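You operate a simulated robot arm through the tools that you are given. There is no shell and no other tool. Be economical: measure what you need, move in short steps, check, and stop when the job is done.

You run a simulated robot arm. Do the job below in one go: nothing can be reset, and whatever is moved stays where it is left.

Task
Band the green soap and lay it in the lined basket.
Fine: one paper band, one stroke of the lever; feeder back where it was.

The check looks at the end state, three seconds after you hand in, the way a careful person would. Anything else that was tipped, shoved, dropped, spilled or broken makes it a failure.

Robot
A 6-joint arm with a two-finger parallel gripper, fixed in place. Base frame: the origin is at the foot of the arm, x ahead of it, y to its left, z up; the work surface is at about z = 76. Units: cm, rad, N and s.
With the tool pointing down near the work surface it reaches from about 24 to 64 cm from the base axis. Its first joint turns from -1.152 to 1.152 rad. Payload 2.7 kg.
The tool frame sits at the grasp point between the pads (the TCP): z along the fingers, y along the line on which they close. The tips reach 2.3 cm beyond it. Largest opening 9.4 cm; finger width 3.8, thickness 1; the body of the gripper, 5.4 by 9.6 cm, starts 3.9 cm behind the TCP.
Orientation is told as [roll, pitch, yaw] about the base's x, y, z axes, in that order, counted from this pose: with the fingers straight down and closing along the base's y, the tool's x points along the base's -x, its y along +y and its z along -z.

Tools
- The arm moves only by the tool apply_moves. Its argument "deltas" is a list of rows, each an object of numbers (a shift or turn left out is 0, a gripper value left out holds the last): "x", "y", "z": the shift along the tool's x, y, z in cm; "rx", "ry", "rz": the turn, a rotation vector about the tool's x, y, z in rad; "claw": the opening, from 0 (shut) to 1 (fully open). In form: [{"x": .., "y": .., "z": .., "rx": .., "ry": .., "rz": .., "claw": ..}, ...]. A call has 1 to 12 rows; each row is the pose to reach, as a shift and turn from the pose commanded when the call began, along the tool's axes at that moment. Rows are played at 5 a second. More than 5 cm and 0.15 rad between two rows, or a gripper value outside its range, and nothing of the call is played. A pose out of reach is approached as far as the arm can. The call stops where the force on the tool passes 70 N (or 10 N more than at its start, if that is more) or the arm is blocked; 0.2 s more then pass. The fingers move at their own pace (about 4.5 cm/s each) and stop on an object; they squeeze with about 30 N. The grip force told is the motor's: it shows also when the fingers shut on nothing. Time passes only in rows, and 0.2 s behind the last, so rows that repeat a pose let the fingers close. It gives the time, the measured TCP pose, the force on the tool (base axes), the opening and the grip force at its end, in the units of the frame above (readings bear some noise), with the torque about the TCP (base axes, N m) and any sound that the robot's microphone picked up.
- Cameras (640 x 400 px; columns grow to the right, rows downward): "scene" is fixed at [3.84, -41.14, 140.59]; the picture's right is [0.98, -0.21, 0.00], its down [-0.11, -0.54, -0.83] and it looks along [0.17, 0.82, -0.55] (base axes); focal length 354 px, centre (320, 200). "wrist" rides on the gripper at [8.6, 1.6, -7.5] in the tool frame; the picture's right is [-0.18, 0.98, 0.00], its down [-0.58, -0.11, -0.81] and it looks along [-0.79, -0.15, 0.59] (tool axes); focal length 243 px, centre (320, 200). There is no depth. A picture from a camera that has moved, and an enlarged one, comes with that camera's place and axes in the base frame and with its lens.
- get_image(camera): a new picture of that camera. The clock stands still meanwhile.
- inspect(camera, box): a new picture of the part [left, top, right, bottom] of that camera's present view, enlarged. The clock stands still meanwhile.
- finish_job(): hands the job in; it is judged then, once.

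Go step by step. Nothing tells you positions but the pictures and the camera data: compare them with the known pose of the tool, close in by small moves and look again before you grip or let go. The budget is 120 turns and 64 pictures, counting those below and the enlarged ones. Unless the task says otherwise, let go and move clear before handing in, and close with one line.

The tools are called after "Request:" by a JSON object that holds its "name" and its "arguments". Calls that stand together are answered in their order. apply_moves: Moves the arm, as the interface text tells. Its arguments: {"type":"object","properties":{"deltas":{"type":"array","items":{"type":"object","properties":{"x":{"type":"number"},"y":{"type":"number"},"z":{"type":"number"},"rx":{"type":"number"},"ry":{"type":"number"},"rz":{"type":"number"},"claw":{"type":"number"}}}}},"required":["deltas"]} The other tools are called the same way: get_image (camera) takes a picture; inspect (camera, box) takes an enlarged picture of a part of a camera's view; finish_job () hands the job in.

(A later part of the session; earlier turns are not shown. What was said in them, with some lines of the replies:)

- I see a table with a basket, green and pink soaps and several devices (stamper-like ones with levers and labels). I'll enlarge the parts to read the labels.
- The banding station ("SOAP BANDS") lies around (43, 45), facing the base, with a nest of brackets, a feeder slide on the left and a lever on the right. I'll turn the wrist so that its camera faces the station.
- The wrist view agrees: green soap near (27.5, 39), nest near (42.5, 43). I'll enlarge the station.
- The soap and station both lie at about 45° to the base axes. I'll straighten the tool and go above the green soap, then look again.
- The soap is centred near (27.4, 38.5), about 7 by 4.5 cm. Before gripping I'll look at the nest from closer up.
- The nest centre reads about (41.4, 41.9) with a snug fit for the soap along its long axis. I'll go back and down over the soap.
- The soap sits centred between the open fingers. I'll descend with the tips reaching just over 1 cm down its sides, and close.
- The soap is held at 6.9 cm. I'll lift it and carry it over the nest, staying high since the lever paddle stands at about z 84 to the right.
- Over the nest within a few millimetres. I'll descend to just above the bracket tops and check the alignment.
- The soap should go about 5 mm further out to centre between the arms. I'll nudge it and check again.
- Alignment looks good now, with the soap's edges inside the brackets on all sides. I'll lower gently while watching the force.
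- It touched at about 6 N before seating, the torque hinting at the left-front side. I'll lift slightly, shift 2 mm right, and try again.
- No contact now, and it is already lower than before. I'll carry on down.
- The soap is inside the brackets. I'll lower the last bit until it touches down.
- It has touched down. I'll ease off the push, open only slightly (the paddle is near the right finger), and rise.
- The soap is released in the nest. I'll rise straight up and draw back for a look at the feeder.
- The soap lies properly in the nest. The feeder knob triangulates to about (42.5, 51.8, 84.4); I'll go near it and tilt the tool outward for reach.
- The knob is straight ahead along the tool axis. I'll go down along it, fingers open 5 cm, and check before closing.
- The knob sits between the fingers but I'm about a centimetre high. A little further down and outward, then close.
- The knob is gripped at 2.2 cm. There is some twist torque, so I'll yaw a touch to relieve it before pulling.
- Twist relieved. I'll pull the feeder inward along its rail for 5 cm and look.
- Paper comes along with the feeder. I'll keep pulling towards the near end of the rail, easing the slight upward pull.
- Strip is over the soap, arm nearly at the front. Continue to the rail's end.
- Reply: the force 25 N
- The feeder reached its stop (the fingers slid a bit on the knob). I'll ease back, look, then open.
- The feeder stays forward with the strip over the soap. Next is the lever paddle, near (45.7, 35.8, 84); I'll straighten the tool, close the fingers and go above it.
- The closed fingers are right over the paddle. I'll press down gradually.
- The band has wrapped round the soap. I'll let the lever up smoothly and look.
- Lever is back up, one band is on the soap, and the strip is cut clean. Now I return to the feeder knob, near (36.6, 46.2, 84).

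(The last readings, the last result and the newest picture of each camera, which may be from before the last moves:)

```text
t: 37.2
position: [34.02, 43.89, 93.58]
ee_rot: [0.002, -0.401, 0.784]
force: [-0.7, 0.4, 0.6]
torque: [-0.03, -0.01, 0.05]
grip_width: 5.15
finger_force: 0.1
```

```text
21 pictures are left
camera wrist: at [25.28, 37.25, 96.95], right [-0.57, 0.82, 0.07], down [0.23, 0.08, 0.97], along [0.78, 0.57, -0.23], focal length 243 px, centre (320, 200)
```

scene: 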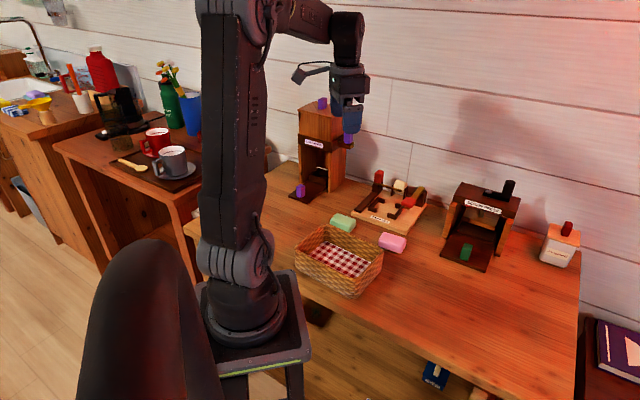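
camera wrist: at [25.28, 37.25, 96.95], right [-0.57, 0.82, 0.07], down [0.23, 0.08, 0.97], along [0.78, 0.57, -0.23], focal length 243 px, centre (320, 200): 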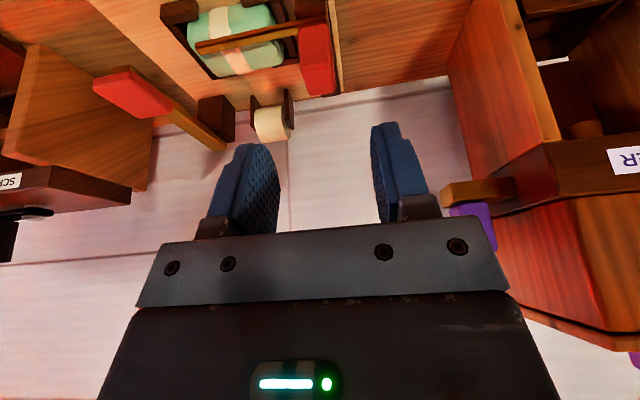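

Knob is centred between the fingers. Descend along the tool axis and grip it.

Request:
{"name": "apply_moves", "arguments": {"deltas": [{"x": 0.3, "y": -0.1, "z": 3}, {"x": 0.6, "y": -0.1, "z": 6}, {"x": 0.7, "y": -0.1, "z": 8.6}, {"x": 0.7, "y": -0.1, "z": 8.6}, {"x": 0.7, "y": -0.1, "z": 8.6, "claw": 0.15}, {"x": 0.7, "y": -0.1, "z": 8.6, "claw": 0.15}, {"x": 0.7, "y": -0.1, "z": 8.6, "claw": 0.15}, {"x": 0.7, "y": -0.1, "z": 8.6, "claw": 0.15}]}}

Request:
{"name": "get_image", "arguments": {"camera": "wrist"}}

```text
t: 39.0
position: [36.09, 45.65, 85.49]
ee_rot: [0.002, -0.402, 0.787]
force: [-6.0, 7.3, -4.0]
torque: [0.34, -0.23, 0.08]
grip_width: 2.18
finger_force: 45.3
```

```text
20 pictures are left
camera wrist: at [27.23, 39.1, 88.83], right [-0.58, 0.81, 0.07], down [0.23, 0.08, 0.97], along [0.78, 0.57, -0.24], focal length 243 px, centre (320, 200)
```

wrist: 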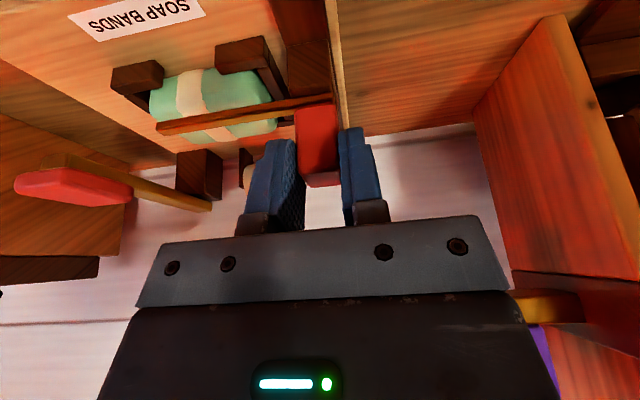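

Gripped. I'll push it back outward to where it began.

Request:
{"name": "apply_moves", "arguments": {"deltas": [{"x": -1.1, "y": 0.08, "z": 0.46}, {"x": -2.2, "y": 0.08, "z": 0.93}, {"x": -3.3, "y": 0.08, "z": 1.39}, {"x": -4.4, "y": 0.08, "z": 1.86}, {"x": -5.5, "y": 0.08, "z": 2.32}, {"x": -6.6, "y": 0.08, "z": 2.79}, {"x": -7.7, "y": 0.08, "z": 3.25}, {"x": -8.4, "y": 0.08, "z": 3.55}, {"x": -8.7, "y": 0.08, "z": 3.68}, {"x": -8.7, "y": 0.08, "z": 3.68}]}}

Request:
{"name": "inspect", "arguments": {"camera": "scene", "box": [345, 150, 435, 230]}}

```text
t: 41.2
position: [42.55, 52.29, 85.37]
ee_rot: [0.001, -0.396, 0.784]
force: [-11.1, -31.8, 18.5]
torque: [-0.59, 0.45, 0.14]
grip_width: 2.16
finger_force: 44.7
```

```text
5.00 times, centred on (390, 190) of scene
camera zoom: at [3.79, -41.25, 140.56], right [0.98, -0.21, 0.0], down [-0.11, -0.54, -0.83], along [0.17, 0.82, -0.55], focal length 1772 px, centre (-30, 250)
```

zoom: 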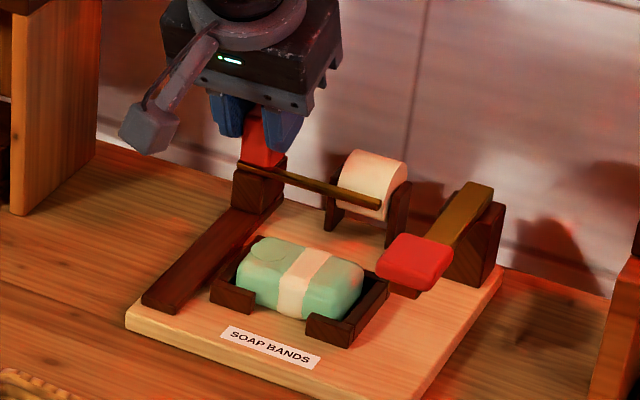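

The feeder is back against its stop, matching the first picture. I'll release and rise clear.

Request:
{"name": "apply_moves", "arguments": {"deltas": [{"x": 0.1, "z": -0.05}, {"x": 0.1, "z": -0.05, "claw": 0.5}, {"x": 0.1, "z": -0.05, "claw": 0.5}, {"x": 0.1, "z": -0.05, "claw": 0.5}, {"x": 0.1, "z": -2.5, "claw": 0.5}, {"x": 0.1, "z": -6, "claw": 0.5}, {"x": 0.1, "z": -10, "claw": 0.5}, {"x": 0.1, "z": -10, "claw": 0.5}]}}

Request:
{"name": "apply_moves", "arguments": {"deltas": [{"ry": 0.14}, {"ry": 0.28}, {"ry": 0.4}, {"ry": 0.4}]}}

Request:
{"name": "inspect", "arguments": {"camera": "scene", "box": [345, 160, 435, 240]}}

```text
t: 43.0
position: [40.05, 49.85, 94.32]
ee_rot: [-0.001, -0.399, 0.784]
force: [0.1, -0.2, -0.8]
torque: [-0.01, 0.0, 0.0]
grip_width: 4.69
finger_force: 0.1
```

```text
t: 44.0
position: [39.86, 49.65, 94.55]
ee_rot: [0.001, 0.002, 0.786]
force: [-0.9, -0.3, 0.6]
torque: [0.0, 0.03, -0.01]
grip_width: 4.69
finger_force: 0.0
```

```text
5.00 times, centred on (390, 200) of scene
camera zoom: at [3.84, -41.14, 140.59], right [0.98, -0.21, 0.0], down [-0.11, -0.54, -0.83], along [0.17, 0.82, -0.55], focal length 1772 px, centre (-30, 200)
```

zoom: 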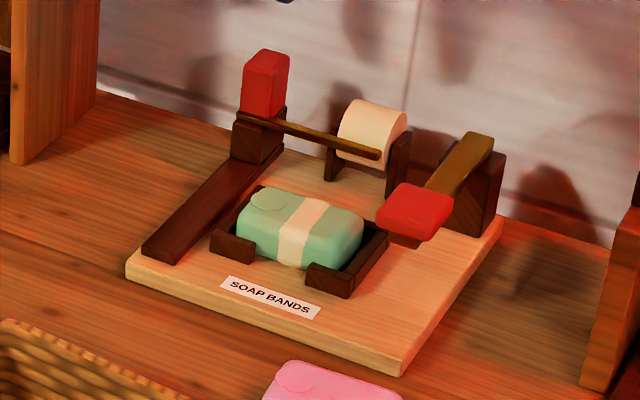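

Feeder and lever are exactly as at the start. Now back over the soap with the fingers open 7.7 cm.

Request:
{"name": "apply_moves", "arguments": {"deltas": [{"x": 1.9, "y": -3.4, "claw": 0.84}, {"x": 3.8, "y": -6.8}, {"x": 3.8, "y": -6.8, "z": 3}, {"x": 3.8, "y": -6.8, "z": 6}, {"x": 3.8, "y": -6.8, "z": 9.5}, {"x": 3.8, "y": -6.8, "z": 9.5}]}}

Request:
{"name": "inspect", "arguments": {"camera": "wrist", "box": [200, 20, 440, 220]}}

```text
t: 45.4
position: [41.68, 42.15, 84.97]
ee_rot: [0.0, -0.001, 0.784]
force: [-0.4, -0.1, -0.6]
torque: [0.01, 0.06, 0.01]
grip_width: 7.89
finger_force: 0.0
```

```text
2.00 times, centred on (320, 120) of wrist
camera zoom: at [34.52, 37.21, 92.29], right [-0.56, 0.83, 0.0], down [0.49, 0.33, 0.81], along [0.67, 0.46, -0.59], focal length 485 px, centre (320, 360)
```

zoom: 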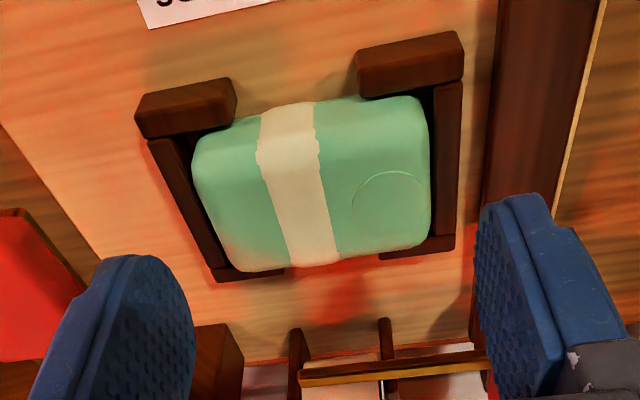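

The banded soap sits in the nest with its ends free. A 2 mm correction, then down and grip.

Request:
{"name": "apply_moves", "arguments": {"deltas": [{"x": -0.2, "y": -0.2, "z": 1.5}, {"x": -0.2, "y": -0.2, "z": 2.8}, {"x": -0.2, "y": -0.2, "z": 3.5}, {"x": -0.2, "y": -0.2, "z": 3.5}, {"x": -0.2, "y": -0.2, "z": 3.5, "claw": 0.6}, {"x": -0.2, "y": -0.2, "z": 3.5, "claw": 0.6}, {"x": -0.2, "y": -0.2, "z": 3.5, "claw": 0.6}, {"x": -0.2, "y": -0.2, "z": 3.5, "claw": 0.6}]}}

```text
t: 47.2
position: [42.21, 42.11, 81.35]
ee_rot: [0.001, -0.001, 0.786]
force: [0.2, -0.1, 0.6]
torque: [0.04, -0.01, 0.04]
grip_width: 6.93
finger_force: 29.8
```

Gripped at 6.9 cm again. I'll lift straight up and carry it inward towards the basket, then look with the wrist tilted.

Request:
{"name": "apply_moves", "arguments": {"deltas": [{"z": -2}, {"z": -5}, {"z": -9}, {"z": -13}, {"x": 4, "z": -15}, {"x": 8, "z": -15}, {"x": 12, "z": -15}, {"x": 15, "z": -15}, {"x": 15, "z": -15}]}}

Request:
{"name": "apply_moves", "arguments": {"deltas": [{"ry": 0.14}, {"ry": 0.28}, {"ry": 0.4}, {"ry": 0.4}]}}

Request:
{"name": "get_image", "arguments": {"camera": "wrist"}}

Request:
{"name": "get_image", "arguments": {"camera": "scene"}}

```text
t: 49.2
position: [31.13, 31.44, 96.86]
ee_rot: [0.001, -0.002, 0.786]
force: [1.3, 0.6, -0.3]
torque: [0.0, -0.01, 0.0]
grip_width: 6.9
finger_force: 30.1
```

```text
t: 50.2
position: [31.53, 31.53, 96.83]
ee_rot: [0.002, 0.402, 0.785]
force: [-0.9, 0.5, -1.3]
torque: [-0.01, 0.03, -0.01]
grip_width: 6.9
finger_force: 30.7
```

```text
16 pictures are left
camera wrist: at [26.78, 29.03, 106.83], right [-0.57, 0.82, -0.07], down [0.68, 0.52, 0.52], along [0.46, 0.25, -0.85], focal length 243 px, centre (320, 200)
```

wrist: 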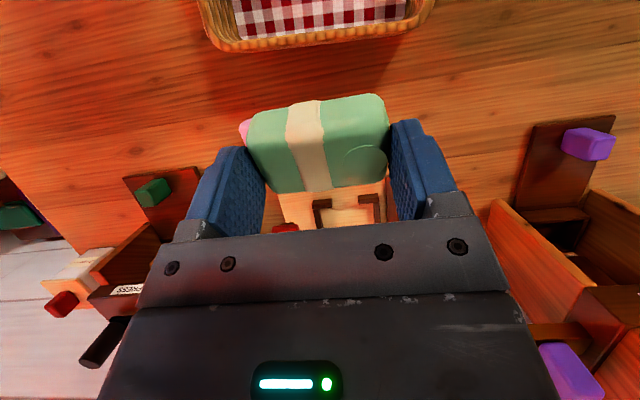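

```text
15 pictures are left
```

scene: 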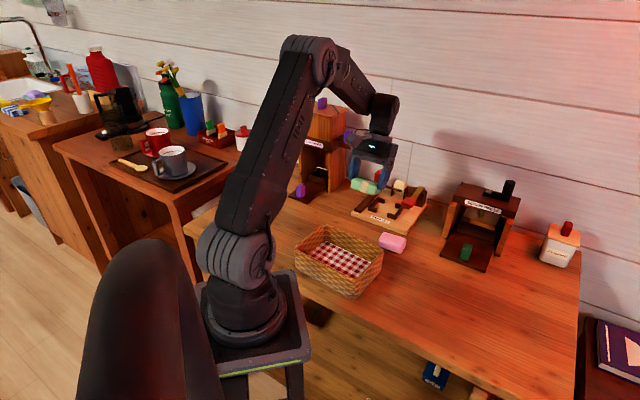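

The basket lies inward, floor centre around (23.3, 24.8), its long side turned slightly from the soap's. I'll straighten, move above it and turn to match.

Request:
{"name": "apply_moves", "arguments": {"deltas": [{"ry": -0.14}, {"ry": -0.28}, {"ry": -0.4}, {"ry": -0.4}]}}

Request:
{"name": "apply_moves", "arguments": {"deltas": [{"x": 3.5, "y": 0.2, "rz": 0.04}, {"x": 7, "y": 0.4, "rz": 0.08}, {"x": 10.4, "y": 0.6, "rz": 0.12}, {"x": 10.4, "y": 0.6, "rz": 0.12}]}}

Request:
{"name": "get_image", "arguments": {"camera": "wrist"}}

Request:
{"name": "inspect", "arguments": {"camera": "scene", "box": [270, 170, 420, 310]}}

```text
t: 51.2
position: [31.56, 31.61, 96.49]
ee_rot: [-0.001, -0.002, 0.785]
force: [0.1, -0.4, -1.3]
torque: [-0.04, -0.03, 0.03]
grip_width: 6.94
finger_force: 29.6
```

```text
t: 52.2
position: [23.99, 24.67, 96.64]
ee_rot: [0.002, -0.003, 0.664]
force: [-0.2, 0.1, -1.6]
torque: [0.02, 0.01, 0.01]
grip_width: 6.92
finger_force: 30.4
```

```text
14 pictures are left
camera wrist: at [16.21, 20.51, 103.92], right [-0.46, 0.89, 0.0], down [0.52, 0.27, 0.81], along [0.72, 0.37, -0.59], focal length 243 px, centre (320, 200)
```

wrist: 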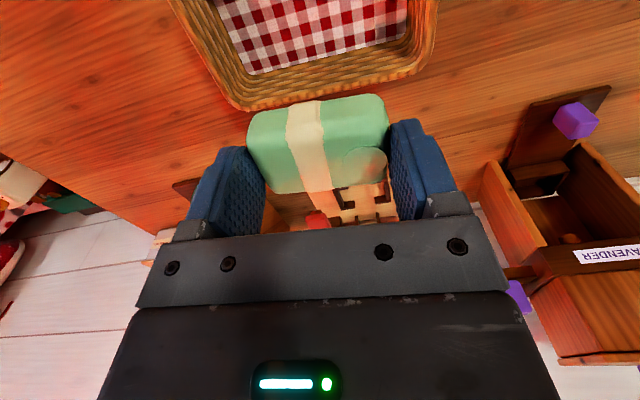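

```text
2.86 times, centred on (345, 240) of scene
camera zoom: at [3.84, -41.14, 140.59], right [0.98, -0.21, 0.0], down [-0.11, -0.54, -0.83], along [0.17, 0.82, -0.55], focal length 1013 px, centre (249, 86)
```

zoom: 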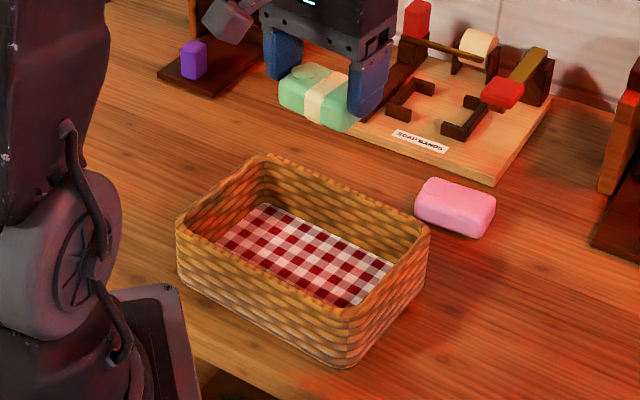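

Basket centre works out near (22.8, 24), floor about 16 by 11 cm with the rim at z 81. I'll centre and descend to just above the lining.

Request:
{"name": "apply_moves", "arguments": {"deltas": [{"x": 1.2, "z": 2}, {"x": 1.2, "z": 6}, {"x": 1.2, "z": 10}, {"x": 1.2, "z": 12.5}, {"x": 1.2, "z": 12.5}]}}

Request:
{"name": "inspect", "arguments": {"camera": "scene", "box": [270, 170, 420, 310]}}

Request:
{"name": "get_image", "arguments": {"camera": "wrist"}}

```text
t: 53.4
position: [23.23, 23.72, 84.07]
ee_rot: [0.002, -0.001, 0.665]
force: [0.3, 0.7, -0.1]
torque: [-0.03, 0.04, 0.01]
grip_width: 6.92
finger_force: 30.1
```

```text
2.86 times, centred on (345, 240) of scene
camera zoom: at [3.84, -41.14, 140.59], right [0.98, -0.21, 0.0], down [-0.11, -0.54, -0.83], along [0.17, 0.82, -0.55], focal length 1013 px, centre (249, 86)
```

zoom: 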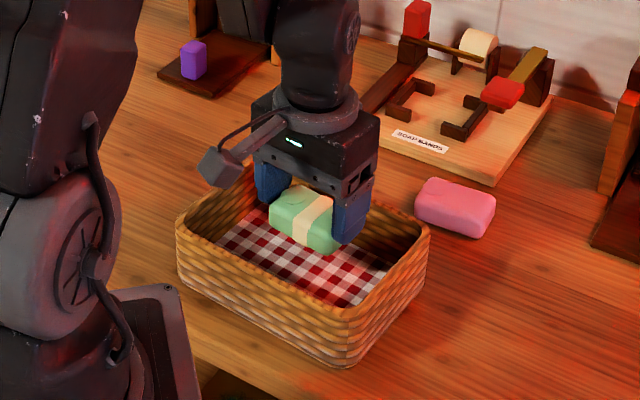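

```text
11 pictures are left
camera wrist: at [15.35, 19.72, 91.46], right [-0.46, 0.89, 0.0], down [0.52, 0.27, 0.81], along [0.72, 0.37, -0.59], focal length 243 px, centre (320, 200)
```

wrist: 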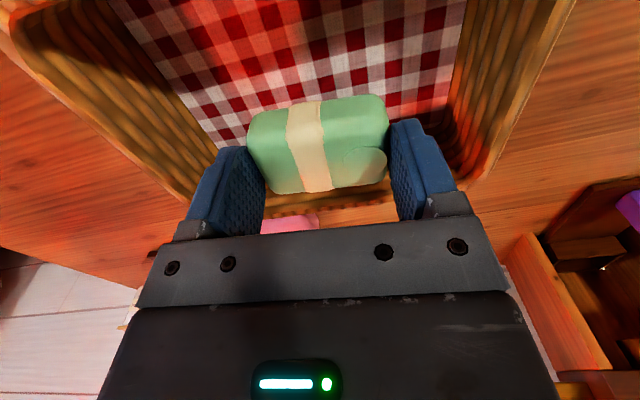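

There is room all round; I'll shift 1 cm further inward and lower until it touches the lining.

Request:
{"name": "apply_moves", "arguments": {"deltas": [{"x": 1.0}, {"x": 1.0, "z": 1.2}, {"x": 1.0, "z": 2.2}, {"x": 1.0, "z": 2.8}, {"x": 1.0, "z": 3.1}, {"x": 1.0, "z": 3.1}]}}

```text
t: 54.8
position: [22.16, 23.14, 80.93]
ee_rot: [0.002, -0.001, 0.665]
force: [-0.3, 0.1, 0.1]
torque: [-0.02, 0.03, 0.0]
grip_width: 6.91
finger_force: 30.1
```

Request:
{"name": "apply_moves", "arguments": {"deltas": [{"z": 0.2}, {"z": 0.4}, {"z": 0.6}, {"z": 0.6}]}}

```text
t: 55.8
position: [22.15, 23.16, 80.49]
ee_rot: [0.001, -0.001, 0.663]
force: [-0.4, -0.4, 8.0]
torque: [0.0, -0.01, -0.01]
grip_width: 6.89
finger_force: 29.8
```

The soap has touched down evenly (8 N, no torque). I'll ease off, open, and rise straight up.

Request:
{"name": "apply_moves", "arguments": {"deltas": [{"z": -0.15}, {"z": -0.15, "claw": 0.88}, {"z": -0.15, "claw": 0.88}, {"z": -0.15, "claw": 0.88}, {"z": -0.15, "claw": 0.88}, {"z": -3}, {"z": -7}, {"z": -11}, {"z": -15}, {"z": -19}, {"z": -19}]}}

Request:
{"name": "inspect", "arguments": {"camera": "scene", "box": [270, 150, 440, 310]}}

Request:
{"name": "get_image", "arguments": {"camera": "scene"}}

```text
t: 58.2
position: [22.32, 23.46, 99.2]
ee_rot: [0.0, 0.002, 0.665]
force: [0.1, -0.1, -0.5]
torque: [-0.02, 0.01, 0.02]
grip_width: 8.28
finger_force: 0.1
```

```text
2.50 times, centred on (355, 230) of scene
camera zoom: at [3.84, -41.14, 140.59], right [0.98, -0.21, 0.0], down [-0.11, -0.54, -0.83], along [0.17, 0.82, -0.55], focal length 886 px, centre (232, 125)
```

zoom: 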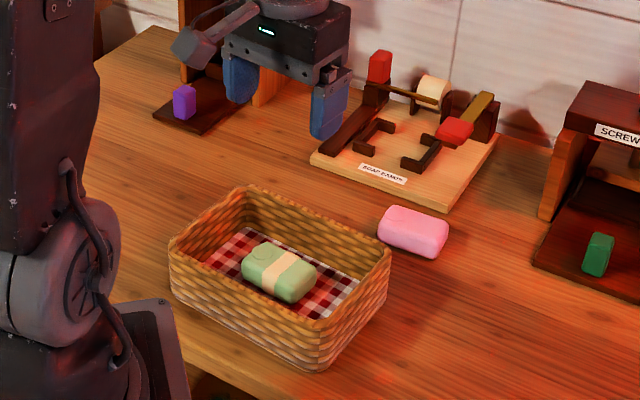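

```text
9 pictures are left
```

scene: 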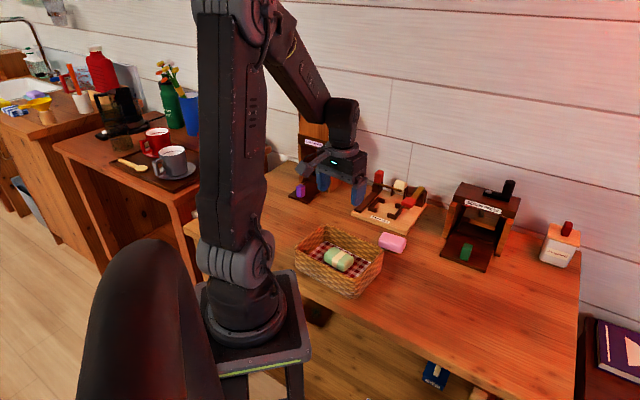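

The banded soap lies flat on the basket's lining, the feeder and lever are as they were, and nothing else has moved. I'll hand in.

Request:
{"name": "finish_job", "arguments": {}}

```text
The job is handed in.
```

The green soap is in the lined basket with one paper band on it, put on with one stroke of the lever. The feeder is back where it started, and the last pictures show nothing else moved.
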